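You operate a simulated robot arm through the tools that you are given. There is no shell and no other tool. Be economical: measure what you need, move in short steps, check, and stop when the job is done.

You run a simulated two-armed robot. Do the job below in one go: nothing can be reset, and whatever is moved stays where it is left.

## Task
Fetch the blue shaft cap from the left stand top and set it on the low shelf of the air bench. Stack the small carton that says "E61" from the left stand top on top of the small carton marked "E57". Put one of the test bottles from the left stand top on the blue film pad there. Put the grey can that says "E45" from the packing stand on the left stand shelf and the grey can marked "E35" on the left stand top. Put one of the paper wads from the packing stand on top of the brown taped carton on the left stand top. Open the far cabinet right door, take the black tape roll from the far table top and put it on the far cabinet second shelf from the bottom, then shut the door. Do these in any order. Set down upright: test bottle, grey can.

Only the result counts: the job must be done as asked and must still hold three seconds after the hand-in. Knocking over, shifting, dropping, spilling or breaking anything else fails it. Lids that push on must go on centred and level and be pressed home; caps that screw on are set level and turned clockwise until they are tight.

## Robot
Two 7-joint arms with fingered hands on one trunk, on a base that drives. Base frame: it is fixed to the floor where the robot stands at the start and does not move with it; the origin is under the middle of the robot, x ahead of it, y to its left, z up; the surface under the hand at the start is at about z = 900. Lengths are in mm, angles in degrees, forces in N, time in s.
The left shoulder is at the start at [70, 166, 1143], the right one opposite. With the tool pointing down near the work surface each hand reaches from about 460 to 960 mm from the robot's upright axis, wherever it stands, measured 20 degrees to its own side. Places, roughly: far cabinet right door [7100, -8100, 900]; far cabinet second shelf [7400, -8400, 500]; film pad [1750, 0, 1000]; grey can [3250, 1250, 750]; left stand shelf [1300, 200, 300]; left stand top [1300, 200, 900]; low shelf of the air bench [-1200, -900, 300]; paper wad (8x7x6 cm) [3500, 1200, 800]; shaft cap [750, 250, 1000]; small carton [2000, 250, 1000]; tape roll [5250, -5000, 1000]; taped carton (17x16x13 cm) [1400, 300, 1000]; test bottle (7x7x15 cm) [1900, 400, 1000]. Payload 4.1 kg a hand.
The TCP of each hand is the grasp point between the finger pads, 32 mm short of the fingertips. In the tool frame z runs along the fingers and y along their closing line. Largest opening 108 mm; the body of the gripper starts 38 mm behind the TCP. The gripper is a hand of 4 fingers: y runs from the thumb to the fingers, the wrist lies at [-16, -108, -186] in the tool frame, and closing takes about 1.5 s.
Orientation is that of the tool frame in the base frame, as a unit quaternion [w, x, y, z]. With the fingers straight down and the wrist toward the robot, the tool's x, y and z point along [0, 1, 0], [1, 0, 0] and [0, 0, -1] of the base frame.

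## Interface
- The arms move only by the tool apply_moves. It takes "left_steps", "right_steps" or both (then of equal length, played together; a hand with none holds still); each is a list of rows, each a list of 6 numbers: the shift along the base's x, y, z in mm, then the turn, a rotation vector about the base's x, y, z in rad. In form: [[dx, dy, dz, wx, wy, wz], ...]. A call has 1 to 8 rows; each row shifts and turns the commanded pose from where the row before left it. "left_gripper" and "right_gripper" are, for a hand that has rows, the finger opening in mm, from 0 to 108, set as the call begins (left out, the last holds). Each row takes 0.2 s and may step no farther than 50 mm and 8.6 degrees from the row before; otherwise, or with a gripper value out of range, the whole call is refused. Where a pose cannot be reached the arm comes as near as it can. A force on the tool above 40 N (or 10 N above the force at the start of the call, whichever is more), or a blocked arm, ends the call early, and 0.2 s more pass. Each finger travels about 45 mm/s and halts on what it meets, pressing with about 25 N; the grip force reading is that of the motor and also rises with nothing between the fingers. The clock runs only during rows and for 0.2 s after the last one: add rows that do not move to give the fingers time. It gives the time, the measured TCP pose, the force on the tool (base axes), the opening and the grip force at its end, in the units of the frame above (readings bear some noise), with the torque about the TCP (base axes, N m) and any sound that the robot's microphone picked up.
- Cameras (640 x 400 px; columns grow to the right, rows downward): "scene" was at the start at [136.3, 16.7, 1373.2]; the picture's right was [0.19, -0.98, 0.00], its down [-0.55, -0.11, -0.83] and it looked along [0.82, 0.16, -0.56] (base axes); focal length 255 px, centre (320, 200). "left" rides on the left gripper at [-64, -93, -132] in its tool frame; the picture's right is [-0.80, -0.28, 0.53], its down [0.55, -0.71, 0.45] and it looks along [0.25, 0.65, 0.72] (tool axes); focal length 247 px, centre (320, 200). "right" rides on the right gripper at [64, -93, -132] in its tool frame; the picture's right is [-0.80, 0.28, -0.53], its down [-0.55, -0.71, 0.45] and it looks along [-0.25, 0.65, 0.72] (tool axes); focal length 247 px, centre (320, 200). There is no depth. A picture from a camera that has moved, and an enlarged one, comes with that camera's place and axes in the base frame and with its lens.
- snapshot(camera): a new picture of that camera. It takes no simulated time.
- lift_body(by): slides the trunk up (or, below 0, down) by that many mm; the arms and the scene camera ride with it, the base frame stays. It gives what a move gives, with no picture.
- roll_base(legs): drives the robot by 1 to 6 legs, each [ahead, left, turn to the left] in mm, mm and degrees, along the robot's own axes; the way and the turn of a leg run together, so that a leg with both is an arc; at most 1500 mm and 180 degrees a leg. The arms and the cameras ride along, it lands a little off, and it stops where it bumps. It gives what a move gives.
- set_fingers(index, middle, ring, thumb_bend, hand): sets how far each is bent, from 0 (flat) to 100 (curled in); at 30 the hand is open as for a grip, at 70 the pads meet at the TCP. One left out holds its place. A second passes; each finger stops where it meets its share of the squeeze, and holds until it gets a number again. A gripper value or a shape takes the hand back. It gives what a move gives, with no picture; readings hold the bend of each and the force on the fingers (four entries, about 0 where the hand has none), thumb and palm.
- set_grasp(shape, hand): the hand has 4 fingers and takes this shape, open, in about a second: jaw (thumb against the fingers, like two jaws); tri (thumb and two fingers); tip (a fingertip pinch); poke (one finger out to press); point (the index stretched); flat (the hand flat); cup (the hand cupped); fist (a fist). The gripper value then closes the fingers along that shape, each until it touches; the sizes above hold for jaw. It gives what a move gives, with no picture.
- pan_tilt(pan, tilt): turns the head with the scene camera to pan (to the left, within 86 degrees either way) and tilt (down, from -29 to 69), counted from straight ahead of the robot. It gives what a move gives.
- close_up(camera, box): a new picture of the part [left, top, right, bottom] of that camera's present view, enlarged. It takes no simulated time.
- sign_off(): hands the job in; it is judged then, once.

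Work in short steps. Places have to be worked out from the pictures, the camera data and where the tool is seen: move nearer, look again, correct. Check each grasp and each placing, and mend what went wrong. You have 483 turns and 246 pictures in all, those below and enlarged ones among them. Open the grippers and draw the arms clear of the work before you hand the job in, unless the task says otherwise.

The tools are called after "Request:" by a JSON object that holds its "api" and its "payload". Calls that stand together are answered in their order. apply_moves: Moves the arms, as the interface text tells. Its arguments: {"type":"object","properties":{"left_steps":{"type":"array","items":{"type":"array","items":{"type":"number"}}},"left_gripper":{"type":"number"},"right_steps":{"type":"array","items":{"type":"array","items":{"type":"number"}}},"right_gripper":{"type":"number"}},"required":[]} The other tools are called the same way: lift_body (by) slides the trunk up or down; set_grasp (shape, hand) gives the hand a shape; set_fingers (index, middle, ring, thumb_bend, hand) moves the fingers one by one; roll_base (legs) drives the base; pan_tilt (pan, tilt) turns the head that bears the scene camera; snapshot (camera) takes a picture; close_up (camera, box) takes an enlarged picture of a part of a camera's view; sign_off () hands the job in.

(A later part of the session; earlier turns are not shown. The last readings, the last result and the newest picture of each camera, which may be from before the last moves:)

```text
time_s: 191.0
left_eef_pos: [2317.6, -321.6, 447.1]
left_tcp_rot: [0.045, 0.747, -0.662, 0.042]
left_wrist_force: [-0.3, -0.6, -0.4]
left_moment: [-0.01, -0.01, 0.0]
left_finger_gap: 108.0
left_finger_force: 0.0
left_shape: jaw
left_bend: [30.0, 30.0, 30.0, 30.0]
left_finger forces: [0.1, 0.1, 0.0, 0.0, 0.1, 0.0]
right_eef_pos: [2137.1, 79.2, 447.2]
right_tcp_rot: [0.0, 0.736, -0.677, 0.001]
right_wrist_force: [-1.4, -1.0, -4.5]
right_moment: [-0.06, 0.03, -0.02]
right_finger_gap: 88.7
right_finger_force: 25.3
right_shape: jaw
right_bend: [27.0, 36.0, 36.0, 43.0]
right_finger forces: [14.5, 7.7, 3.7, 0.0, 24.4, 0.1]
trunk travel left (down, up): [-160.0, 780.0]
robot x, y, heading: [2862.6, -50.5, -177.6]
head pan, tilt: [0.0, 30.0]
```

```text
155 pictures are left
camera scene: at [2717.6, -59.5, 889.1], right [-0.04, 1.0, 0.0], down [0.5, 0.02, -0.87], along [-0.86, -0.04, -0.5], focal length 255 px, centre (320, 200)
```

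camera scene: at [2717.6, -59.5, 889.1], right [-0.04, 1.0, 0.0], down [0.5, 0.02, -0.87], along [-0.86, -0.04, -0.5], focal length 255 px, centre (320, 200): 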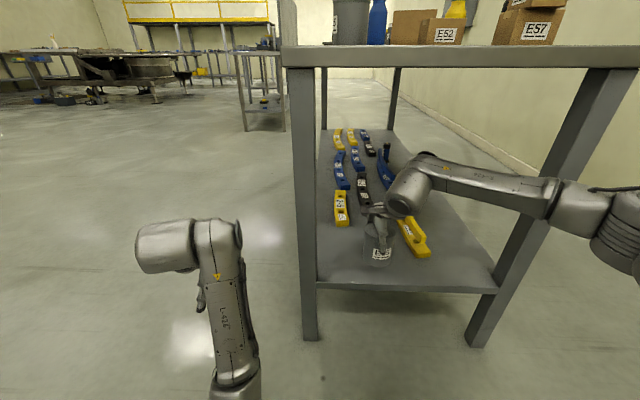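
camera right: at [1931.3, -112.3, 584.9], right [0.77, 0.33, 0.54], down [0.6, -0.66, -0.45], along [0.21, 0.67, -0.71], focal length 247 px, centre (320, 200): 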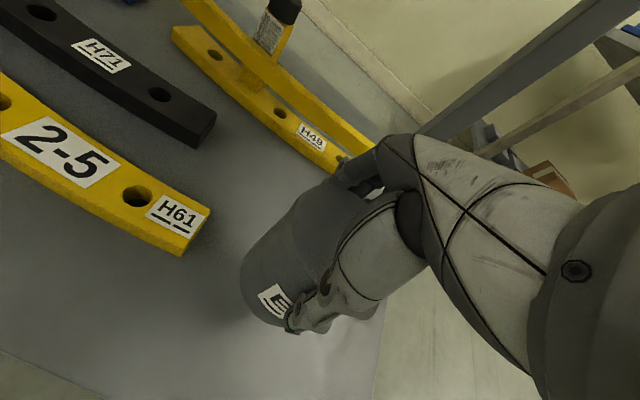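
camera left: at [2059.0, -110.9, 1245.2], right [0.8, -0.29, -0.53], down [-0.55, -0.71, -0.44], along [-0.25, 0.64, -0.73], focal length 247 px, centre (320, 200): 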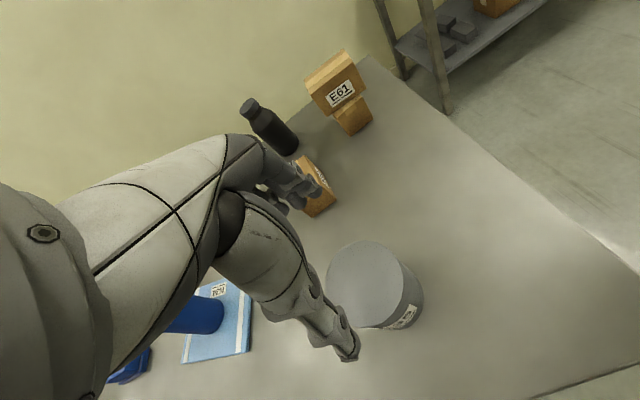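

The forearm is still well before the leg. I continue to the placing spot and start lowering.

Request:
{"api": "apply_moves", "payload": {"right_steps": [[-42, 0, 0, 0, 0, 0], [-40, 0, 0, 0, 0, 0], [0, 0, -40, 0, 0, 0], [0, 0, -35, 0, 0, 0], [0, 0, 0, 0, 0, 0]]}}

Request:
{"api": "snapshot", "payload": {"camera": "right"}}

Request:
{"api": "snapshot", "payload": {"camera": "scene"}}

```text
time_s: 192.1
left_eef_pos: [2320.2, -321.5, 450.3]
left_tcp_rot: [0.046, 0.747, -0.662, 0.041]
left_wrist_force: [-1.0, -0.1, -0.6]
left_moment: [0.04, 0.0, 0.02]
left_finger_gap: 108.0
left_finger_force: 0.0
left_shape: jaw
left_bend: [30.0, 30.0, 30.0, 30.0]
left_finger forces: [0.0, 0.0, 0.1, 0.0, 0.0, 0.1]
right_eef_pos: [2050.8, 78.5, 387.6]
right_tcp_rot: [0.01, 0.735, -0.677, -0.004]
right_wrist_force: [4.8, 1.9, 25.8]
right_moment: [0.04, 0.8, -0.06]
right_finger_gap: 85.5
right_finger_force: 25.0
right_shape: jaw
right_bend: [27.0, 36.0, 36.0, 44.0]
right_finger forces: [14.9, 8.7, 4.8, 0.0, 33.3, 0.0]
trunk travel left (down, up): [-160.0, 780.0]
robot x, y, heading: [2858.8, -55.3, -177.5]
head pan, tilt: [0.0, 30.0]
stopped in row 5 (right hand): the force on the tool passed its limit at 43 N (the readings are from after the stop); the commanded pose is now the measured one
```

```text
154 pictures are left
camera right: at [2150.2, 23.1, 517.4], right [-0.34, 0.78, 0.53], down [0.65, 0.6, -0.47], along [-0.68, 0.19, -0.71], focal length 247 px, centre (320, 200)
```

right: 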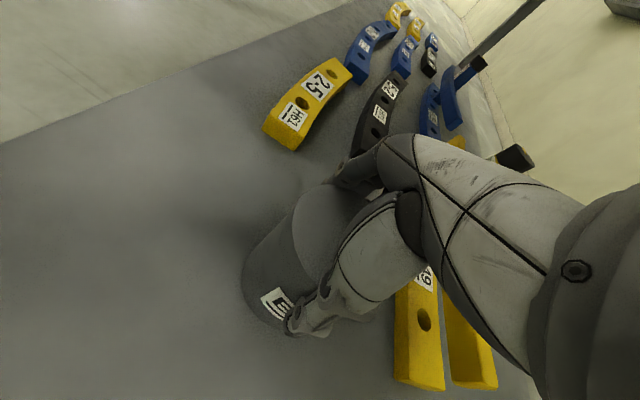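

```text
153 pictures are left
camera scene: at [2721.3, -60.0, 890.0], right [-0.04, 1.0, 0.0], down [0.5, 0.02, -0.87], along [-0.87, -0.04, -0.5], focal length 255 px, centre (320, 200)
```

scene: 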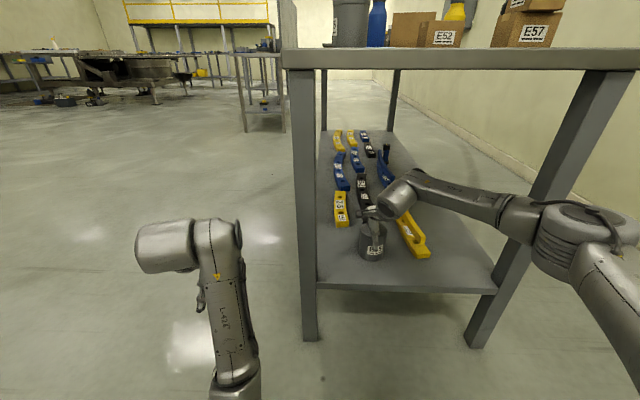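

The can is already on the shelf (about 26 N of press). I ease up a little, then open.

Request:
{"api": "apply_moves", "payload": {"right_steps": [[0, 0, 2, 0, 0, 0], [0, 0, 1, 0, 0, 0], [0, 0, 0, 0, 0, 0]]}}

Request:
{"api": "snapshot", "payload": {"camera": "right"}}

```text
time_s: 192.9
left_eef_pos: [2318.8, -322.3, 449.2]
left_tcp_rot: [0.046, 0.746, -0.663, 0.04]
left_wrist_force: [-0.3, -1.0, 0.2]
left_moment: [0.01, 0.02, -0.01]
left_finger_gap: 107.6
left_finger_force: 0.1
left_shape: jaw
left_bend: [30.0, 30.0, 30.0, 30.0]
left_finger forces: [0.0, 0.0, 0.0, 0.1, 0.0, 0.1]
right_eef_pos: [2052.1, 78.6, 387.3]
right_tcp_rot: [0.008, 0.736, -0.677, -0.002]
right_wrist_force: [1.6, 0.5, 25.2]
right_moment: [-0.02, 1.2, 0.0]
right_finger_gap: 86.4
right_finger_force: 24.6
right_shape: jaw
right_bend: [27.0, 36.0, 36.0, 44.0]
right_finger forces: [15.3, 9.1, 4.6, 0.0, 30.2, 0.0]
trunk travel left (down, up): [-160.0, 780.0]
robot x, y, heading: [2858.1, -53.5, -177.8]
head pan, tilt: [0.0, 30.0]
```

```text
152 pictures are left
camera right: at [2150.8, 23.1, 517.3], right [-0.34, 0.78, 0.53], down [0.65, 0.6, -0.46], along [-0.68, 0.19, -0.71], focal length 247 px, centre (320, 200)
```

right: 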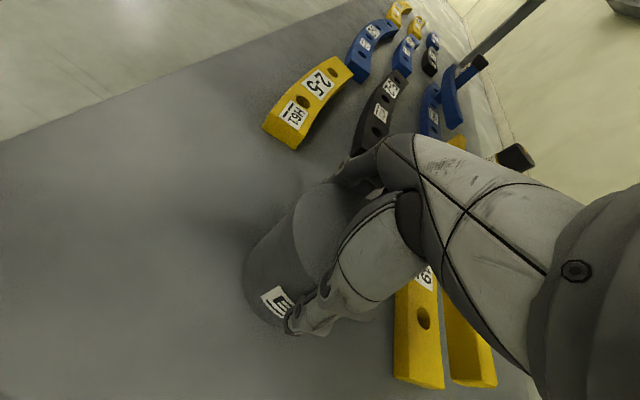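

Still pressing; I raise a few more millimetres until the force drops.

Request:
{"api": "apply_moves", "payload": {"right_steps": [[0, 0, 2, 0, 0, 0], [0, 0, 2, 0, 0, 0], [0, 0, 0, 0, 0, 0]]}}

```text
time_s: 193.7
left_eef_pos: [2318.3, -320.4, 447.8]
left_tcp_rot: [0.046, 0.747, -0.662, 0.042]
left_wrist_force: [-0.7, 0.4, 0.1]
left_moment: [0.0, -0.01, 0.01]
left_finger_gap: 108.0
left_finger_force: 0.0
left_shape: jaw
left_bend: [30.0, 30.0, 30.0, 30.0]
left_finger forces: [0.1, 0.0, 0.1, 0.1, 0.0, 0.1]
right_eef_pos: [2051.6, 76.6, 388.2]
right_tcp_rot: [0.006, 0.735, -0.678, -0.001]
right_wrist_force: [-1.1, 0.0, 14.6]
right_moment: [0.0, 0.9, -0.05]
right_finger_gap: 87.0
right_finger_force: 25.0
right_shape: jaw
right_bend: [26.0, 35.0, 36.0, 44.0]
right_finger forces: [15.8, 9.2, 4.4, 0.1, 27.3, 0.0]
trunk travel left (down, up): [-160.0, 780.0]
robot x, y, heading: [2861.8, -53.4, -177.5]
head pan, tilt: [0.0, 30.0]
```

Down to 15 N, and level within a degree. I open the hand.

Request:
{"api": "apply_moves", "payload": {"right_steps": [[0, 0, 0, 0, 0, 0], [0, 0, 0, 0, 0, 0], [0, 0, 0, 0, 0, 0], [0, 0, 0, 0, 0, 0], [0, 0, 0, 0, 0, 0]], "right_gripper": 108}}

Request:
{"api": "snapshot", "payload": {"camera": "right"}}

```text
time_s: 194.9
left_eef_pos: [2318.5, -320.6, 447.2]
left_tcp_rot: [0.044, 0.746, -0.663, 0.042]
left_wrist_force: [0.6, -0.3, -0.1]
left_moment: [0.0, -0.02, -0.01]
left_finger_gap: 108.1
left_finger_force: 0.1
left_shape: jaw
left_bend: [30.0, 30.0, 30.0, 30.0]
left_finger forces: [0.0, 0.0, 0.0, 0.0, 0.0, 0.0]
right_eef_pos: [2051.2, 77.4, 386.5]
right_tcp_rot: [0.006, 0.736, -0.677, -0.001]
right_wrist_force: [0.8, -0.6, -1.5]
right_moment: [0.02, 0.05, -0.03]
right_finger_gap: 108.1
right_finger_force: 0.1
right_shape: jaw
right_bend: [30.0, 30.0, 30.0, 29.0]
right_finger forces: [0.3, 0.0, 0.0, 0.0, 1.2, 0.1]
trunk travel left (down, up): [-160.0, 780.0]
robot x, y, heading: [2855.0, -54.4, -177.3]
head pan, tilt: [0.0, 30.0]
```

```text
151 pictures are left
camera right: at [2149.3, 22.7, 517.2], right [-0.34, 0.78, 0.53], down [0.65, 0.6, -0.46], along [-0.67, 0.19, -0.71], focal length 247 px, centre (320, 200)
```

right: 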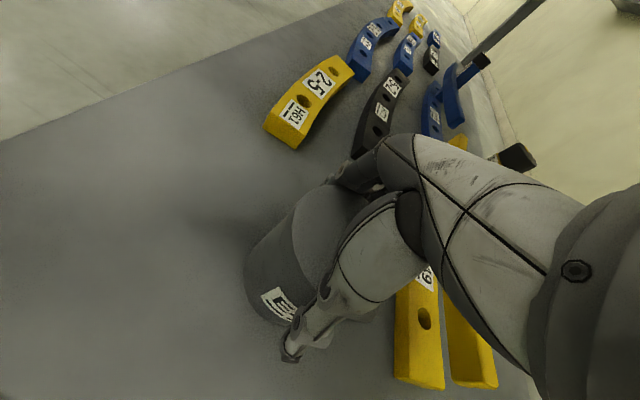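

Released. I rise straight with the trunk and check.

Request:
{"api": "lift_body", "payload": {"by": 85}}

Request:
{"api": "snapshot", "payload": {"camera": "right"}}

Request:
{"api": "snapshot", "payload": {"camera": "scene"}}

```text
time_s: 196.1
left_eef_pos: [2318.7, -321.2, 532.7]
left_tcp_rot: [0.044, 0.746, -0.663, 0.042]
left_wrist_force: [-0.1, 0.4, 0.8]
left_moment: [-0.02, -0.01, 0.01]
left_finger_gap: 107.9
left_finger_force: 0.0
left_shape: jaw
left_bend: [30.0, 30.0, 30.0, 30.0]
left_finger forces: [0.1, 0.1, 0.0, 0.0, 0.0, 0.0]
right_eef_pos: [2051.5, 78.4, 472.3]
right_tcp_rot: [0.007, 0.736, -0.677, 0.0]
right_wrist_force: [-0.3, -0.5, 0.5]
right_moment: [0.01, -0.03, 0.01]
right_finger_gap: 107.9
right_finger_force: 0.0
right_shape: jaw
right_bend: [30.0, 30.0, 30.0, 30.0]
right_finger forces: [0.0, 0.0, 0.0, 0.1, 0.0, 0.1]
trunk travel left (down, up): [-245.0, 695.0]
robot x, y, heading: [2857.5, -56.0, -177.4]
head pan, tilt: [0.0, 30.0]
```

```text
150 pictures are left
camera right: at [2149.0, 22.7, 602.2], right [-0.34, 0.78, 0.53], down [0.65, 0.6, -0.46], along [-0.67, 0.19, -0.71], focal length 247 px, centre (320, 200)
```

right: 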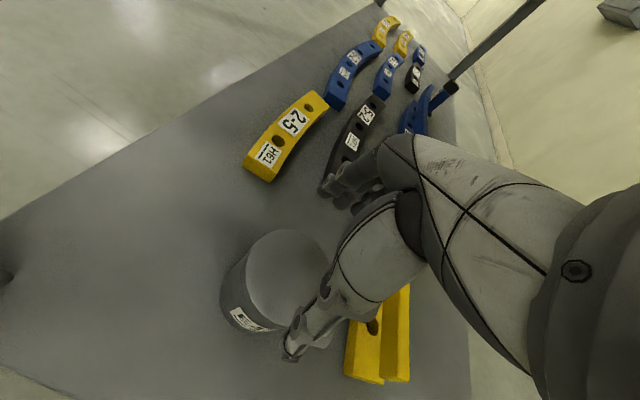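

```text
149 pictures are left
camera scene: at [2718.0, -59.6, 974.1], right [-0.04, 1.0, 0.0], down [0.5, 0.02, -0.87], along [-0.86, -0.04, -0.5], focal length 255 px, centre (320, 200)
```

scene: 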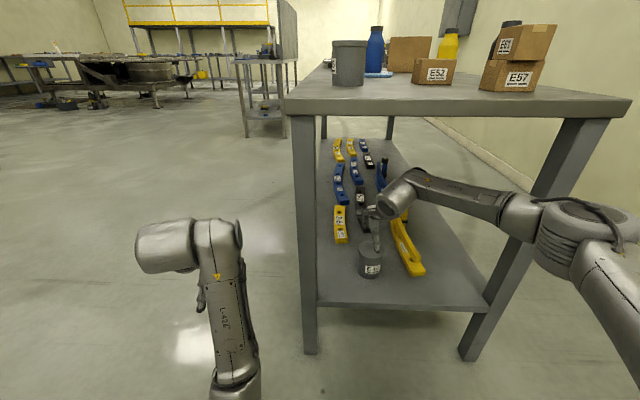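

E45 stands upright on the shelf. I withdraw the hand and raise the trunk again.

Request:
{"api": "apply_moves", "payload": {"right_steps": [[42, 0, 0, 0, 0, 0], [42, 0, 0, 0, 0, 0], [42, -4, 0, 0, 0, 0], [42, -6, 0, 0, 0, 0], [40, -6, 0, 0, 0, 0]]}}

Request:
{"api": "roll_base", "payload": {"legs": [[-150, 0, 0]]}}

Request:
{"api": "lift_body", "payload": {"by": 400}}

Request:
{"api": "roll_base", "payload": {"legs": [[0, 0, -92.6], [0, -380, 0], [600, 0, 0]]}}

Request:
{"api": "snapshot", "payload": {"camera": "scene"}}

```text
time_s: 197.3
left_eef_pos: [2318.2, -320.8, 532.3]
left_tcp_rot: [0.045, 0.747, -0.662, 0.042]
left_wrist_force: [-0.1, 0.2, -0.2]
left_moment: [-0.04, 0.0, 0.0]
left_finger_gap: 107.7
left_finger_force: 0.0
left_shape: jaw
left_bend: [30.0, 30.0, 30.0, 30.0]
left_finger forces: [0.1, 0.1, 0.0, 0.0, 0.1, 0.0]
right_eef_pos: [2259.8, 60.8, 470.7]
right_tcp_rot: [0.008, 0.736, -0.677, -0.001]
right_wrist_force: [-0.1, -0.2, -0.6]
right_moment: [-0.01, -0.02, 0.02]
right_finger_gap: 108.0
right_finger_force: 0.0
right_shape: jaw
right_bend: [30.0, 30.0, 30.0, 30.0]
right_finger forces: [0.0, 0.0, 0.0, 0.1, 0.0, 0.1]
trunk travel left (down, up): [-245.0, 695.0]
robot x, y, heading: [2861.1, -52.4, -177.7]
head pan, tilt: [0.0, 30.0]
```

```text
time_s: 198.7
left_eef_pos: [2464.3, -315.8, 533.1]
left_tcp_rot: [0.045, 0.748, -0.661, 0.041]
left_wrist_force: [-0.5, 0.3, -0.7]
left_moment: [0.01, 0.0, -0.02]
left_finger_gap: 108.0
left_finger_force: 0.0
left_shape: jaw
left_bend: [30.0, 30.0, 30.0, 30.0]
left_finger forces: [0.1, 0.0, 0.0, 0.0, 0.0, 0.1]
right_eef_pos: [2404.7, 67.0, 472.7]
right_tcp_rot: [0.007, 0.737, -0.676, 0.0]
right_wrist_force: [-0.2, -0.2, 0.4]
right_moment: [0.0, -0.02, 0.0]
right_finger_gap: 107.9
right_finger_force: 0.1
right_shape: jaw
right_bend: [30.0, 30.0, 30.0, 30.0]
right_finger forces: [0.0, 0.0, 0.0, 0.1, 0.0, 0.1]
trunk travel left (down, up): [-245.0, 695.0]
robot x, y, heading: [3003.0, -44.0, -177.3]
head pan, tilt: [0.0, 30.0]
```

```text
time_s: 202.5
left_eef_pos: [2463.8, -316.0, 933.0]
left_tcp_rot: [0.044, 0.747, -0.662, 0.042]
left_wrist_force: [0.0, 0.1, 0.0]
left_moment: [-0.04, 0.02, -0.01]
left_finger_gap: 108.0
left_finger_force: 0.1
left_shape: jaw
left_bend: [30.0, 30.0, 30.0, 30.0]
left_finger forces: [0.1, 0.0, 0.0, 0.1, 0.0, 0.1]
right_eef_pos: [2403.4, 66.1, 872.4]
right_tcp_rot: [0.006, 0.737, -0.676, -0.001]
right_wrist_force: [0.3, 0.8, -0.5]
right_moment: [0.0, -0.01, -0.01]
right_finger_gap: 107.9
right_finger_force: 0.0
right_shape: jaw
right_bend: [30.0, 30.0, 30.0, 30.0]
right_finger forces: [0.0, 0.0, 0.1, 0.0, 0.0, 0.1]
trunk travel left (down, up): [-645.0, 295.0]
robot x, y, heading: [3003.2, -48.8, -177.1]
head pan, tilt: [0.0, 30.0]
```

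```text
time_s: 211.9
left_eef_pos: [3157.3, 1103.6, 932.0]
left_tcp_rot: [-0.061, -0.029, 0.998, 0.003]
left_wrist_force: [-0.1, -0.7, 0.6]
left_moment: [-0.01, -0.02, -0.01]
left_finger_gap: 107.9
left_finger_force: 0.1
left_shape: jaw
left_bend: [30.0, 30.0, 30.0, 30.0]
left_finger forces: [0.0, 0.0, 0.0, 0.0, 0.1, 0.0]
right_eef_pos: [3541.6, 1138.9, 872.6]
right_tcp_rot: [-0.004, -0.012, 1.0, 0.005]
right_wrist_force: [0.7, 0.7, 0.4]
right_moment: [-0.01, -0.01, 0.03]
right_finger_gap: 107.8
right_finger_force: 0.0
right_shape: jaw
right_bend: [30.0, 30.0, 30.0, 30.0]
right_finger forces: [0.0, 0.0, 0.0, 0.0, 0.1, 0.0]
trunk travel left (down, up): [-645.0, 295.0]
robot x, y, heading: [3392.4, 547.9, 88.9]
head pan, tilt: [0.0, 30.0]
```

```text
148 pictures are left
camera scene: at [3393.9, 686.9, 1374.2], right [1.0, -0.02, 0.0], down [-0.01, -0.5, -0.87], along [0.01, 0.87, -0.5], focal length 255 px, centre (320, 200)
```

scene: 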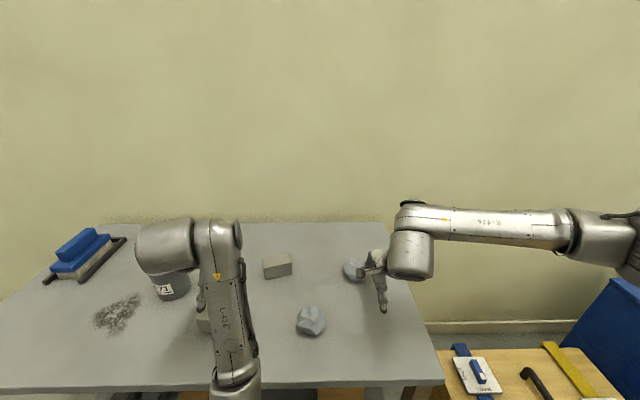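

The right hand came in low, close to the far wad. I lift it straight up and look.

Request:
{"api": "apply_moves", "payload": {"right_steps": [[0, 0, 40, 0, 0, 0], [0, 0, 40, 0, 0, 0], [0, 0, 40, 0, 0, 0], [0, 0, 20, 0, 0, 0]], "left_steps": [[0, 0, 40, 0, 0, 0], [0, 0, 40, 0, 0, 0], [0, 0, 40, 0, 0, 0], [0, 0, 0, 0, 0, 0]]}}

Request:
{"api": "pan_tilt", "payload": {"pan": 0, "tilt": 45}}

Request:
{"api": "snapshot", "payload": {"camera": "scene"}}

Request:
{"api": "snapshot", "payload": {"camera": "right"}}

```text
time_s: 213.1
left_eef_pos: [3117.4, 1119.2, 1062.2]
left_tcp_rot: [-0.079, -0.06, 0.995, 0.014]
left_wrist_force: [-0.1, -0.9, -0.4]
left_moment: [0.0, 0.0, -0.03]
left_finger_gap: 108.1
left_finger_force: 0.0
left_shape: jaw
left_bend: [30.0, 30.0, 30.0, 30.0]
left_finger forces: [0.0, 0.1, 0.0, 0.0, 0.0, 0.0]
left hand out of reach, approached as far as the arm can: row 2, 3
right_eef_pos: [3543.5, 1138.1, 1009.5]
right_tcp_rot: [-0.005, -0.012, 1.0, 0.005]
right_wrist_force: [-0.3, 0.3, 0.1]
right_moment: [0.03, 0.02, -0.02]
right_finger_gap: 108.0
right_finger_force: 0.0
right_shape: jaw
right_bend: [30.0, 30.0, 30.0, 30.0]
right_finger forces: [0.0, 0.0, 0.1, 0.0, 0.1, 0.0]
trunk travel left (down, up): [-645.0, 295.0]
robot x, y, heading: [3394.3, 543.9, 89.1]
head pan, tilt: [0.0, 30.0]
stopped in row 4 (left hand): the arm was blocked; the commanded pose is now the measured one
```

```text
time_s: 213.8
left_eef_pos: [3117.8, 1119.4, 1059.7]
left_tcp_rot: [-0.079, -0.059, 0.995, 0.015]
left_wrist_force: [-0.7, 0.7, 0.0]
left_moment: [0.01, 0.01, -0.01]
left_finger_gap: 107.7
left_finger_force: 0.1
left_shape: jaw
left_bend: [30.0, 30.0, 30.0, 30.0]
left_finger forces: [0.0, 0.2, 0.0, 0.0, 0.0, 0.0]
right_eef_pos: [3543.7, 1138.5, 1010.0]
right_tcp_rot: [-0.004, -0.011, 1.0, 0.006]
right_wrist_force: [-0.1, 0.2, 1.0]
right_moment: [0.0, 0.0, -0.05]
right_finger_gap: 108.2
right_finger_force: 0.1
right_shape: jaw
right_bend: [30.0, 30.0, 30.0, 30.0]
right_finger forces: [0.0, 0.0, 0.1, 0.0, 0.0, 0.1]
trunk travel left (down, up): [-645.0, 295.0]
robot x, y, heading: [3389.4, 546.8, 89.1]
head pan, tilt: [0.0, 45.0]
```

```text
147 pictures are left
camera scene: at [3393.7, 677.3, 1351.7], right [1.0, -0.02, 0.0], down [-0.01, -0.71, -0.71], along [0.01, 0.71, -0.71], focal length 255 px, centre (320, 200)
```

scene: 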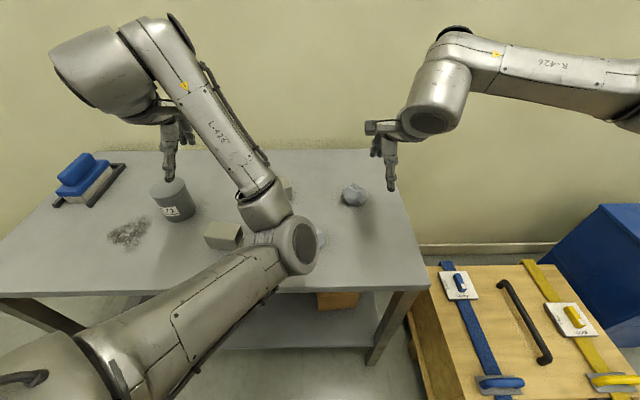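

```text
146 pictures are left
camera right: at [3481.9, 1043.2, 1140.8], right [0.8, 0.3, 0.53], down [0.56, -0.69, -0.46], along [0.23, 0.66, -0.71], focal length 247 px, centre (320, 200)
```

right: 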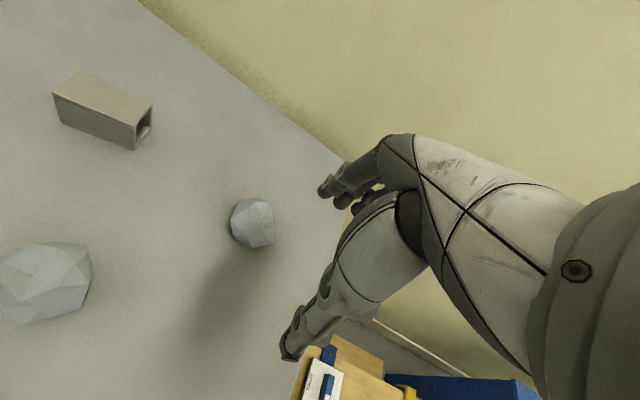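

The far wad was nudged (now ≈(3500,1214)), so that is the one I'll take. First I bring the left arm back to a sound pose.

Request:
{"api": "apply_moves", "payload": {"left_steps": [[15, 30, 0, -0.01, -0.053, -0.04], [15, 30, 0, -0.01, -0.053, -0.04], [15, 30, 0, -0.01, -0.052, -0.038], [0, 0, 30, 0, 0, 0], [0, 0, 30, 0, 0, 0]]}}

Request:
{"api": "snapshot", "payload": {"camera": "scene"}}

```text
time_s: 215.1
left_eef_pos: [3165.5, 1208.4, 1121.7]
left_tcp_rot: [0.0, 0.001, 1.0, -0.001]
left_wrist_force: [-0.7, -0.2, -0.2]
left_moment: [0.04, 0.02, -0.01]
left_finger_gap: 108.0
left_finger_force: 0.2
left_shape: jaw
left_bend: [30.0, 30.0, 30.0, 30.0]
left_finger forces: [0.0, 0.1, 0.0, 0.1, 0.1, 0.1]
right_eef_pos: [3544.2, 1138.0, 1010.1]
right_tcp_rot: [-0.004, -0.011, 1.0, 0.006]
right_wrist_force: [0.5, 0.4, -0.7]
right_moment: [-0.02, 0.01, 0.0]
right_finger_gap: 107.7
right_finger_force: 0.1
right_shape: jaw
right_bend: [30.0, 30.0, 30.0, 30.0]
right_finger forces: [0.1, 0.1, 0.1, 0.0, 0.1, 0.0]
trunk travel left (down, up): [-645.0, 295.0]
robot x, y, heading: [3395.4, 544.9, 89.0]
head pan, tilt: [0.0, 45.0]
```

```text
145 pictures are left
camera scene: at [3394.3, 676.8, 1351.6], right [1.0, -0.02, 0.0], down [-0.01, -0.71, -0.71], along [0.01, 0.71, -0.71], focal length 255 px, centre (320, 200)
```

scene: 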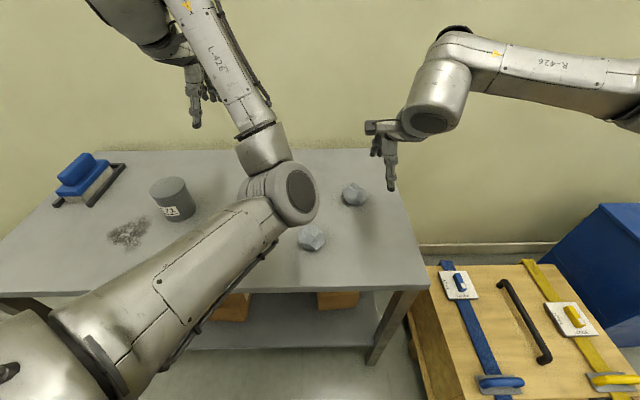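

The left elbow has swung inward but is clear of things for now. I bring the right hand above the wad and look.

Request:
{"api": "apply_moves", "payload": {"right_steps": [[-21, 38, 0, 0, 0, 0], [-21, 38, 0, 0, 0, 0], [0, 0, -40, 0, 0, 0], [0, 0, 0, 0, 0, 0]]}}

Request:
{"api": "snapshot", "payload": {"camera": "right"}}

Request:
{"api": "close_up", "payload": {"camera": "scene", "box": [300, 130, 440, 270]}}

```text
time_s: 216.1
left_eef_pos: [3163.5, 1208.4, 1121.1]
left_tcp_rot: [0.0, 0.002, 1.0, -0.001]
left_wrist_force: [0.3, -0.6, -0.3]
left_moment: [0.0, -0.04, -0.01]
left_finger_gap: 108.0
left_finger_force: 0.0
left_shape: jaw
left_bend: [30.0, 30.0, 30.0, 30.0]
left_finger forces: [0.0, 0.1, 0.0, 0.1, 0.0, 0.1]
right_eef_pos: [3501.9, 1214.3, 968.3]
right_tcp_rot: [-0.004, -0.011, 1.0, 0.006]
right_wrist_force: [-0.5, 1.3, 0.5]
right_moment: [-0.01, -0.01, 0.01]
right_finger_gap: 108.0
right_finger_force: 0.0
right_shape: jaw
right_bend: [30.0, 30.0, 30.0, 30.0]
right_finger forces: [0.1, 0.0, 0.0, 0.1, 0.0, 0.0]
trunk travel left (down, up): [-645.0, 295.0]
robot x, y, heading: [3394.4, 547.4, 88.8]
head pan, tilt: [0.0, 45.0]
```

```text
144 pictures are left
camera right: at [3440.2, 1118.6, 1099.0], right [0.8, 0.3, 0.53], down [0.56, -0.69, -0.46], along [0.23, 0.66, -0.71], focal length 247 px, centre (320, 200)
```

right: 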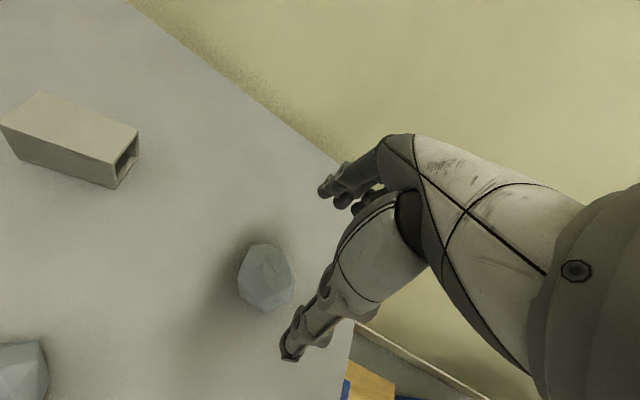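

```text
2.86 times, centred on (370, 200) of scene
camera zoom: at [3393.1, 677.1, 1351.6], right [1.0, -0.02, 0.0], down [-0.01, -0.71, -0.71], along [0.01, 0.71, -0.71], focal length 728 px, centre (177, 200)
```

zoom: 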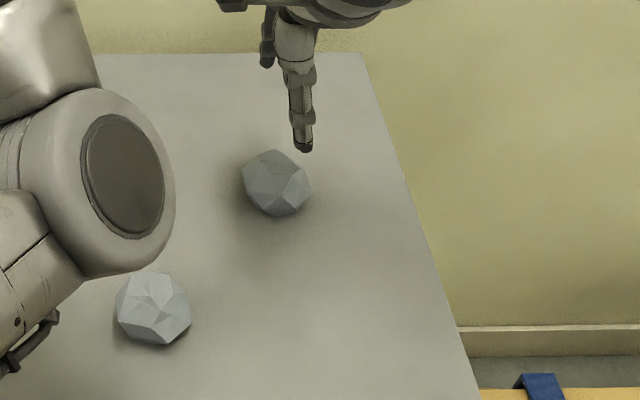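

Wad centre ≈(3501,1215). I descend and close.

Request:
{"api": "apply_moves", "payload": {"right_steps": [[0, 0, -40, 0, 0, 0], [0, 0, -40, 0, 0, 0], [0, 0, -25, 0, 0, 0], [0, 0, -16, 0, 0, 0], [0, 0, 0, 0, 0, 0]]}}

Request:
{"api": "snapshot", "payload": {"camera": "right"}}

```text
time_s: 217.2
left_eef_pos: [3164.8, 1209.1, 1121.2]
left_tcp_rot: [0.0, 0.002, 1.0, 0.0]
left_wrist_force: [0.0, -0.2, -0.5]
left_moment: [0.0, 0.01, -0.01]
left_finger_gap: 108.0
left_finger_force: 0.1
left_shape: jaw
left_bend: [30.0, 30.0, 30.0, 30.0]
left_finger forces: [0.0, 0.0, 0.2, 0.0, 0.0, 0.0]
right_eef_pos: [3502.4, 1215.0, 846.9]
right_tcp_rot: [-0.005, -0.012, 1.0, 0.005]
right_wrist_force: [-0.3, -0.7, 0.4]
right_moment: [0.0, 0.01, 0.01]
right_finger_gap: 107.8
right_finger_force: 0.1
right_shape: jaw
right_bend: [30.0, 30.0, 30.0, 30.0]
right_finger forces: [0.0, 0.0, 0.0, 0.0, 0.0, 0.0]
trunk travel left (down, up): [-645.0, 295.0]
robot x, y, heading: [3390.3, 546.8, 89.0]
head pan, tilt: [0.0, 45.0]
```

```text
142 pictures are left
camera right: at [3440.2, 1119.8, 977.7], right [0.8, 0.3, 0.53], down [0.56, -0.69, -0.46], along [0.23, 0.66, -0.71], focal length 247 px, centre (320, 200)
```

right: 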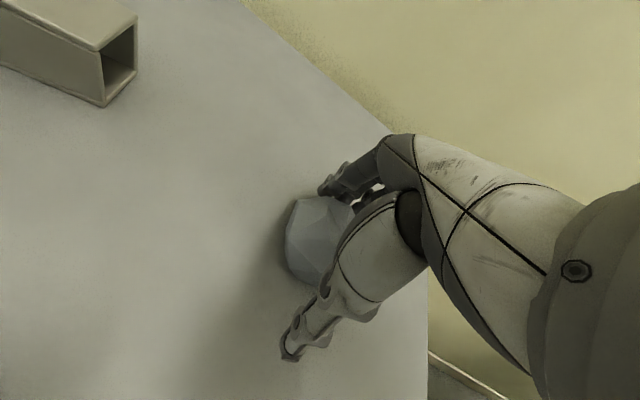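

Request:
{"api": "apply_moves", "payload": {"right_steps": [[0, 0, 0, 0, 0, 0], [0, 0, 0, 0, 0, 0], [0, 0, 0, 0, 0, 0], [0, 0, 0, 0, 0, 0], [0, 0, 0, 0, 0, 0], [0, 0, 0, 0, 0, 0], [0, 0, 0, 0, 0, 0]], "right_gripper": 30}}

Request:
{"api": "apply_moves", "payload": {"right_steps": [[0, 0, 15, 0, 0, 0], [0, 0, 30, 0, 0, 0], [0, 0, 40, 0, 0, 0], [0, 0, 40, 0, 0, 0], [0, 0, 40, 0, 0, 0], [0, 0, 40, 0, 0, 0]]}}

Request:
{"api": "snapshot", "payload": {"camera": "right"}}

Request:
{"api": "snapshot", "payload": {"camera": "scene"}}

```text
time_s: 218.8
left_eef_pos: [3164.4, 1208.5, 1121.4]
left_tcp_rot: [0.0, 0.002, 1.0, -0.001]
left_wrist_force: [1.1, 0.6, 0.9]
left_moment: [-0.02, -0.02, 0.02]
left_finger_gap: 107.7
left_finger_force: 0.1
left_shape: jaw
left_bend: [30.0, 30.0, 30.0, 30.0]
left_finger forces: [0.1, 0.0, 0.0, 0.1, 0.0, 0.0]
right_eef_pos: [3501.8, 1215.2, 847.9]
right_tcp_rot: [-0.004, -0.01, 1.0, 0.005]
right_wrist_force: [0.3, -0.3, 0.6]
right_moment: [0.01, 0.01, -0.01]
right_finger_gap: 60.5
right_finger_force: 24.6
right_shape: jaw
right_bend: [74.0, 44.0, 47.0, 66.0]
right_finger forces: [13.1, 6.9, 0.1, 0.0, 21.1, 0.0]
trunk travel left (down, up): [-645.0, 295.0]
robot x, y, heading: [3390.5, 548.3, 89.2]
head pan, tilt: [0.0, 45.0]
```

```text
time_s: 220.2
left_eef_pos: [3165.5, 1208.4, 1120.8]
left_tcp_rot: [0.0, 0.002, 1.0, -0.002]
left_wrist_force: [0.8, -1.2, 0.7]
left_moment: [0.0, 0.0, 0.01]
left_finger_gap: 107.8
left_finger_force: 0.0
left_shape: jaw
left_bend: [30.0, 30.0, 30.0, 30.0]
left_finger forces: [0.1, 0.0, 0.1, 0.0, 0.0, 0.0]
right_eef_pos: [3501.6, 1214.5, 1055.5]
right_tcp_rot: [-0.004, -0.012, 1.0, 0.006]
right_wrist_force: [-0.6, -0.7, -0.4]
right_moment: [0.0, -0.02, -0.01]
right_finger_gap: 60.4
right_finger_force: 25.0
right_shape: jaw
right_bend: [74.0, 44.0, 47.0, 67.0]
right_finger forces: [13.5, 7.0, 0.0, 0.0, 21.2, 0.0]
trunk travel left (down, up): [-645.0, 295.0]
robot x, y, heading: [3391.3, 544.4, 89.2]
head pan, tilt: [0.0, 45.0]
```

```text
141 pictures are left
camera right: at [3439.9, 1118.8, 1187.2], right [0.8, 0.3, 0.53], down [0.56, -0.69, -0.46], along [0.23, 0.66, -0.71], focal length 247 px, centre (320, 200)
```

right: 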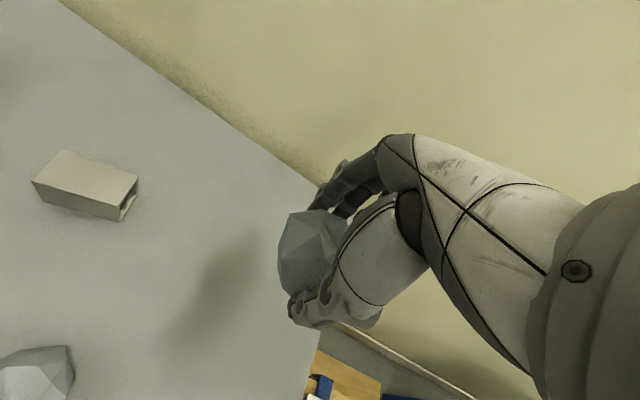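

```text
140 pictures are left
camera scene: at [3393.6, 676.3, 1351.7], right [1.0, -0.02, 0.0], down [-0.01, -0.71, -0.71], along [0.01, 0.71, -0.71], focal length 255 px, centre (320, 200)
```

scene: 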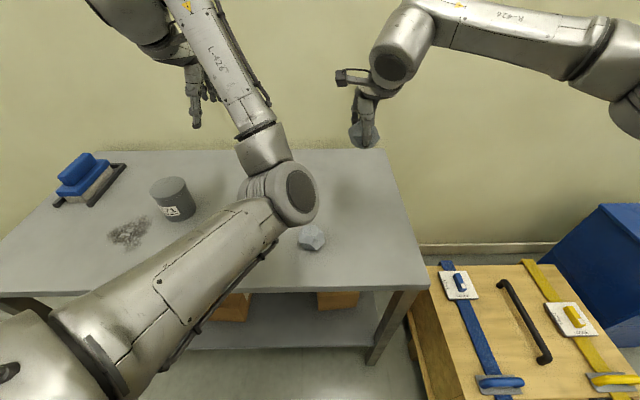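

Wad in hand. I back away into free space, raise the trunk, and then unfold the left arm.

Request:
{"api": "roll_base", "payload": {"legs": [[-1420, 0, 0.9]]}}

Request:
{"api": "lift_body", "payload": {"by": 180}}

Request:
{"api": "apply_moves", "payload": {"left_steps": [[-45, 10, 0, 0, 0, 0.1], [-45, 10, 0, 0, 0, 0.1], [-45, 10, 0, 0, 0, 0.1], [-45, 10, 0, 0, 0, 0.1], [-45, 10, 0, 0, 0, 0.1], [-45, 10, 0, 0, 0, 0], [-45, 0, 0, 0, 0, 0]]}}

Request:
{"api": "snapshot", "payload": {"camera": "scene"}}

```text
time_s: 227.4
left_eef_pos: [3143.1, -234.7, 1121.0]
left_tcp_rot: [0.0, -0.025, 1.0, -0.001]
left_wrist_force: [-0.1, -0.5, -0.2]
left_moment: [-0.01, -0.01, 0.02]
left_finger_gap: 108.0
left_finger_force: 0.0
left_shape: jaw
left_bend: [30.0, 30.0, 30.0, 30.0]
left_finger forces: [0.0, 0.0, 0.1, 0.0, 0.0, 0.0]
right_eef_pos: [3479.5, -210.5, 1056.2]
right_tcp_rot: [-0.005, -0.038, 0.999, 0.005]
right_wrist_force: [0.3, -0.3, 0.0]
right_moment: [-0.01, 0.04, 0.0]
right_finger_gap: 60.4
right_finger_force: 25.3
right_shape: jaw
right_bend: [74.0, 44.0, 47.0, 67.0]
right_finger forces: [13.5, 7.0, 0.1, 0.0, 21.1, 0.0]
trunk travel left (down, up): [-645.0, 295.0]
robot x, y, heading: [3406.2, -888.8, 92.1]
head pan, tilt: [0.0, 45.0]
```

```text
time_s: 229.4
left_eef_pos: [3144.1, -235.0, 1301.3]
left_tcp_rot: [0.0, -0.024, 1.0, -0.002]
left_wrist_force: [0.3, 0.3, 0.2]
left_moment: [0.03, 0.01, 0.02]
left_finger_gap: 107.9
left_finger_force: 0.0
left_shape: jaw
left_bend: [30.0, 30.0, 30.0, 30.0]
left_finger forces: [0.0, 0.0, 0.0, 0.0, 0.0, 0.1]
right_eef_pos: [3480.7, -209.9, 1235.7]
right_tcp_rot: [-0.004, -0.037, 0.999, 0.005]
right_wrist_force: [-0.6, 0.5, -0.4]
right_moment: [0.0, 0.02, -0.05]
right_finger_gap: 60.7
right_finger_force: 24.7
right_shape: jaw
right_bend: [74.0, 44.0, 47.0, 67.0]
right_finger forces: [13.5, 7.0, 0.0, 0.0, 21.0, 0.1]
trunk travel left (down, up): [-825.0, 115.0]
robot x, y, heading: [3405.1, -885.4, 92.2]
head pan, tilt: [0.0, 45.0]
```

```text
time_s: 231.0
left_eef_pos: [2827.8, -173.7, 1299.8]
left_tcp_rot: [0.002, -0.272, 0.962, -0.001]
left_wrist_force: [-0.9, 0.1, 0.0]
left_moment: [0.07, -0.02, 0.0]
left_finger_gap: 108.1
left_finger_force: 0.0
left_shape: jaw
left_bend: [30.0, 30.0, 30.0, 30.0]
left_finger forces: [0.0, 0.0, 0.0, 0.0, 0.0, 0.1]
right_eef_pos: [3476.9, -210.7, 1235.4]
right_tcp_rot: [-0.003, -0.038, 0.999, 0.005]
right_wrist_force: [0.3, 0.0, 0.0]
right_moment: [0.02, 0.0, 0.03]
right_finger_gap: 60.3
right_finger_force: 24.8
right_shape: jaw
right_bend: [74.0, 44.0, 47.0, 67.0]
right_finger forces: [13.5, 7.0, 0.0, 0.0, 21.1, 0.0]
trunk travel left (down, up): [-825.0, 115.0]
robot x, y, heading: [3406.2, -885.5, 91.7]
head pan, tilt: [0.0, 45.0]
```

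```text
139 pictures are left
camera scene: at [3397.2, -753.6, 1531.6], right [1.0, 0.04, 0.0], down [0.03, -0.71, -0.71], along [-0.02, 0.71, -0.71], focal length 255 px, centre (320, 200)
```

scene: 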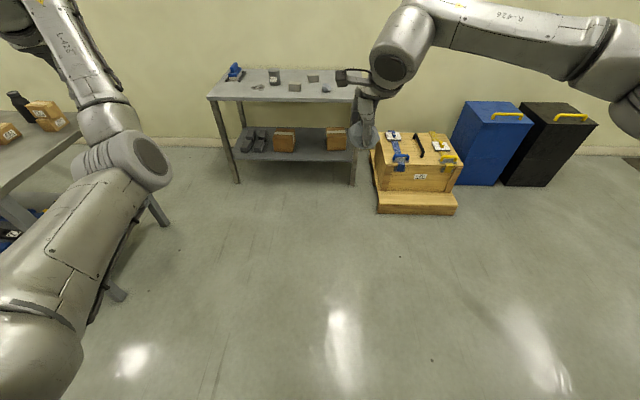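

I drive along to the taped carton (≈(1423,273), top ≈1030).

Request:
{"api": "roll_base", "payload": {"legs": [[0, 1030, -1.7], [0, 1030, 0]]}}

Request:
{"api": "roll_base", "payload": {"legs": [[335, 0, 0]]}}

Request:
{"api": "pan_tilt", "payload": {"pan": 0, "tilt": 40}}

Request:
{"api": "snapshot", "payload": {"camera": "scene"}}

Request:
{"api": "snapshot", "payload": {"camera": "right"}}

```text
time_s: 241.3
left_eef_pos: [749.5, -246.5, 1299.9]
left_tcp_rot: [0.0, -0.277, 0.961, -0.001]
left_wrist_force: [0.5, -0.5, 0.4]
left_moment: [0.0, -0.01, 0.0]
left_finger_gap: 107.8
left_finger_force: 0.0
left_shape: jaw
left_bend: [30.0, 30.0, 30.0, 30.0]
left_finger forces: [0.0, 0.0, 0.0, 0.0, 0.1, 0.0]
right_eef_pos: [1400.7, -274.6, 1235.9]
right_tcp_rot: [-0.004, -0.044, 0.999, 0.006]
right_wrist_force: [0.8, 0.2, 0.5]
right_moment: [0.01, 0.03, -0.02]
right_finger_gap: 60.1
right_finger_force: 25.2
right_shape: jaw
right_bend: [74.0, 44.0, 47.0, 67.0]
right_finger forces: [13.5, 7.0, 0.0, 0.1, 21.0, 0.1]
trunk travel left (down, up): [-825.0, 115.0]
robot x, y, heading: [1336.8, -950.0, 92.6]
head pan, tilt: [0.0, 45.0]
```

```text
time_s: 243.5
left_eef_pos: [732.2, 91.9, 1302.7]
left_tcp_rot: [0.0, -0.278, 0.961, -0.001]
left_wrist_force: [-0.2, -0.1, 0.4]
left_moment: [0.03, 0.02, 0.03]
left_finger_gap: 107.9
left_finger_force: 0.1
left_shape: jaw
left_bend: [30.0, 30.0, 30.0, 30.0]
left_finger forces: [0.0, 0.0, 0.0, 0.0, 0.0, 0.0]
right_eef_pos: [1381.3, 64.7, 1235.6]
right_tcp_rot: [-0.004, -0.046, 0.999, 0.006]
right_wrist_force: [-1.2, -0.8, -0.4]
right_moment: [0.01, 0.02, 0.0]
right_finger_gap: 60.6
right_finger_force: 24.5
right_shape: jaw
right_bend: [74.0, 44.0, 47.0, 67.0]
right_finger forces: [13.5, 7.0, 0.0, 0.0, 21.0, 0.0]
trunk travel left (down, up): [-825.0, 115.0]
robot x, y, heading: [1315.1, -610.3, 92.7]
head pan, tilt: [0.0, 45.0]
```

```text
time_s: 244.2
left_eef_pos: [731.9, 94.1, 1300.4]
left_tcp_rot: [0.0, -0.277, 0.961, -0.002]
left_wrist_force: [-0.4, 0.6, -0.2]
left_moment: [0.0, 0.01, -0.02]
left_finger_gap: 107.9
left_finger_force: 0.1
left_shape: jaw
left_bend: [30.0, 30.0, 30.0, 30.0]
left_finger forces: [0.1, 0.0, 0.0, 0.0, 0.0, 0.1]
right_eef_pos: [1380.5, 66.6, 1235.6]
right_tcp_rot: [-0.005, -0.046, 0.999, 0.005]
right_wrist_force: [0.5, 0.0, 0.0]
right_moment: [0.02, -0.02, -0.03]
right_finger_gap: 60.5
right_finger_force: 25.0
right_shape: jaw
right_bend: [74.0, 44.0, 47.0, 67.0]
right_finger forces: [13.6, 7.1, 0.1, 0.0, 21.2, 0.1]
trunk travel left (down, up): [-825.0, 115.0]
robot x, y, heading: [1319.3, -610.3, 93.0]
head pan, tilt: [0.0, 40.0]
```

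```text
138 pictures are left
camera scene: at [1310.0, -473.5, 1538.8], right [1.0, 0.05, 0.0], down [0.03, -0.64, -0.77], along [-0.04, 0.76, -0.64], focal length 255 px, centre (320, 200)
```

scene: 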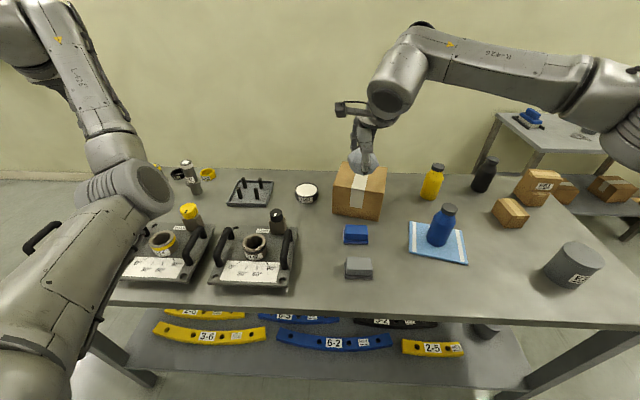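

```text
137 pictures are left
camera right: at [1326.6, -32.7, 1366.4], right [0.77, 0.35, 0.53], down [0.61, -0.65, -0.46], along [0.18, 0.68, -0.71], focal length 247 px, centre (320, 200)
```

right: 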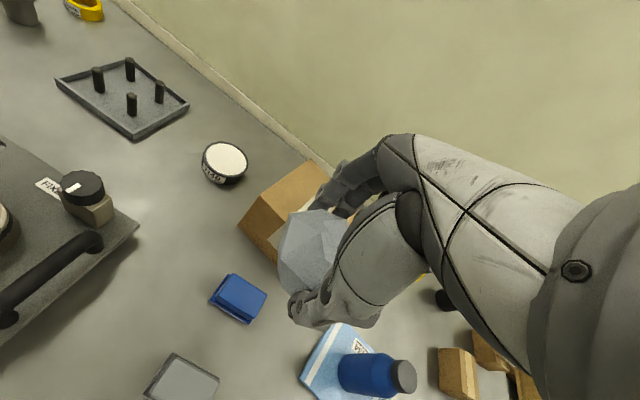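

Everything stands well. I move 50 mm closer and zoom to fix the carton's position.

Request:
{"api": "roll_base", "payload": {"legs": [[50, 0, -2.5]]}}

Request:
{"api": "close_up", "payload": {"camera": "scene", "box": [300, 120, 440, 260]}}

Request:
{"api": "snapshot", "payload": {"camera": "right"}}

```text
time_s: 245.1
left_eef_pos: [760.2, 158.6, 1304.9]
left_tcp_rot: [0.002, -0.257, 0.966, 0.003]
left_wrist_force: [0.1, -0.7, 1.0]
left_moment: [0.05, -0.03, 0.01]
left_finger_gap: 108.0
left_finger_force: 0.0
left_shape: jaw
left_bend: [30.0, 30.0, 30.0, 30.0]
left_finger forces: [0.0, 0.0, 0.1, 0.1, 0.0, 0.0]
right_eef_pos: [1407.8, 103.3, 1240.0]
right_tcp_rot: [-0.004, -0.024, 1.0, 0.008]
right_wrist_force: [-0.8, -1.2, -0.1]
right_moment: [0.05, -0.02, 0.0]
right_finger_gap: 60.5
right_finger_force: 25.1
right_shape: jaw
right_bend: [74.0, 44.0, 47.0, 67.0]
right_finger forces: [13.5, 6.9, 0.1, 0.0, 21.2, 0.0]
trunk travel left (down, up): [-825.0, 115.0]
robot x, y, heading: [1319.3, -561.0, 90.5]
head pan, tilt: [0.0, 40.0]
```

```text
2.86 times, centred on (370, 190) of scene
camera zoom: at [1313.1, -434.1, 1539.9], right [1.0, 0.01, 0.0], down [0.01, -0.64, -0.77], along [0.0, 0.77, -0.64], focal length 728 px, centre (177, 229)
```

zoom: 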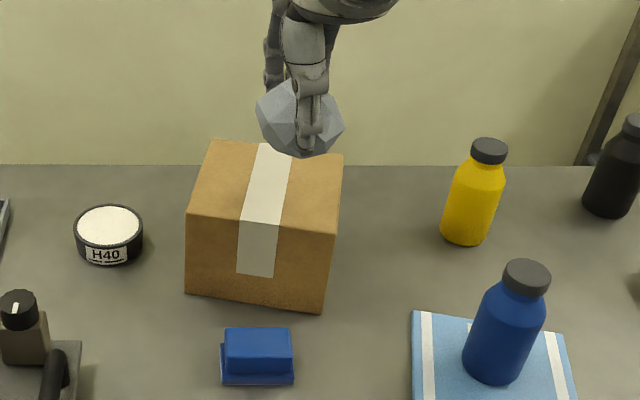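

```text
135 pictures are left
camera right: at [1349.0, 6.5, 1370.9], right [0.79, 0.31, 0.53], down [0.58, -0.67, -0.46], along [0.21, 0.67, -0.71], focal length 247 px, centre (320, 200)
```

right: 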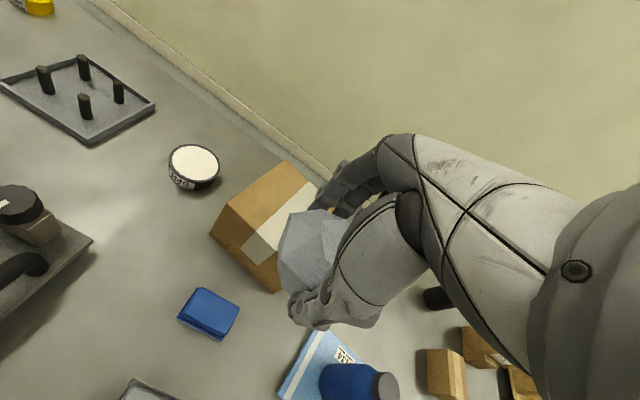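

Carton top centre ≈(1422,273), top z≈1024. I bring the wad over it and lower.

Request:
{"api": "apply_moves", "payload": {"right_steps": [[4, 43, 0, 0, 0, 0], [4, 43, 0, 0, 0, 0], [3, 43, 0, 0, 0, 0], [3, 41, 0, 0, 0, 0], [0, 0, -45, 0, 0, 0], [0, 0, -45, 0, 0, 0], [0, 0, -45, 0, 0, 0], [0, 0, -15, 0, 0, 0]]}}

Request:
{"api": "close_up", "payload": {"camera": "scene", "box": [300, 120, 440, 260]}}

Request:
{"api": "snapshot", "payload": {"camera": "right"}}

```text
time_s: 246.9
left_eef_pos: [760.8, 166.6, 1301.2]
left_tcp_rot: [0.001, -0.258, 0.966, -0.001]
left_wrist_force: [-0.3, 0.2, -0.2]
left_moment: [-0.02, 0.02, 0.02]
left_finger_gap: 108.0
left_finger_force: 0.0
left_shape: jaw
left_bend: [30.0, 30.0, 30.0, 30.0]
left_finger forces: [0.0, 0.1, 0.0, 0.0, 0.1, 0.0]
right_eef_pos: [1424.5, 280.3, 1086.4]
right_tcp_rot: [-0.004, -0.024, 1.0, 0.006]
right_wrist_force: [0.4, -0.5, -1.2]
right_moment: [0.02, -0.01, -0.02]
right_finger_gap: 60.1
right_finger_force: 25.2
right_shape: jaw
right_bend: [74.0, 44.0, 47.0, 67.0]
right_finger forces: [13.6, 7.2, 0.1, 0.0, 21.1, 0.1]
trunk travel left (down, up): [-825.0, 115.0]
robot x, y, heading: [1316.0, -559.5, 90.4]
head pan, tilt: [0.0, 40.0]
```

```text
2.86 times, centred on (370, 190) of scene
camera zoom: at [1314.5, -425.2, 1538.9], right [1.0, 0.01, 0.0], down [0.0, -0.64, -0.77], along [-0.01, 0.77, -0.64], focal length 728 px, centre (177, 229)
```

zoom: 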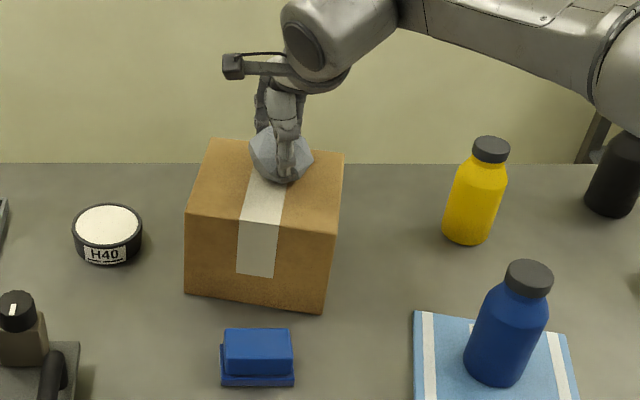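

```text
133 pictures are left
camera right: at [1365.0, 183.0, 1217.0], right [0.79, 0.31, 0.53], down [0.58, -0.67, -0.46], along [0.21, 0.67, -0.71], focal length 247 px, centre (320, 200)
```

right: 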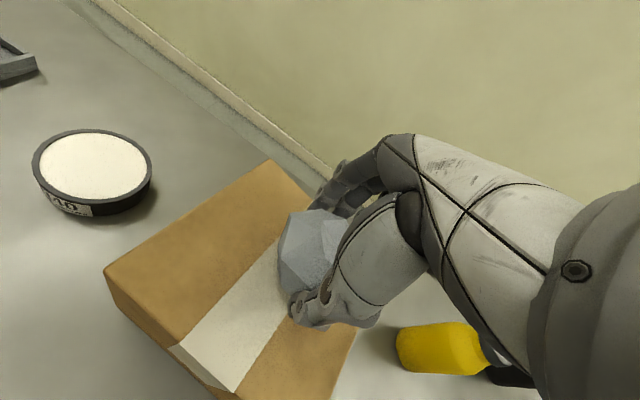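

Close to centre. I shift 8 mm nearer and lower gently.

Request:
{"api": "apply_moves", "payload": {"right_steps": [[-2, -8, -6, 0, 0, 0], [0, 0, -5, 0, 0, 0], [0, 0, -4, 0, 0, 0], [0, 0, -3, 0, 0, 0], [0, 0, 0, 0, 0, 0]]}}

```text
time_s: 248.1
left_eef_pos: [760.8, 162.7, 1304.4]
left_tcp_rot: [0.001, -0.257, 0.966, 0.001]
left_wrist_force: [0.8, 0.6, -0.1]
left_moment: [0.02, 0.0, 0.04]
left_finger_gap: 107.9
left_finger_force: 0.0
left_shape: jaw
left_bend: [30.0, 30.0, 30.0, 30.0]
left_finger forces: [0.0, 0.0, 0.0, 0.1, 0.0, 0.0]
right_eef_pos: [1422.2, 270.5, 1073.7]
right_tcp_rot: [-0.006, -0.023, 1.0, 0.01]
right_wrist_force: [3.3, 5.2, 33.9]
right_moment: [0.52, -0.09, -0.03]
right_finger_gap: 60.9
right_finger_force: 25.0
right_shape: jaw
right_bend: [74.0, 43.0, 47.0, 68.0]
right_finger forces: [18.7, 11.8, 0.0, 0.1, 21.3, 0.0]
trunk travel left (down, up): [-825.0, 115.0]
robot x, y, heading: [1317.9, -563.0, 90.3]
head pan, tilt: [0.0, 40.0]
```

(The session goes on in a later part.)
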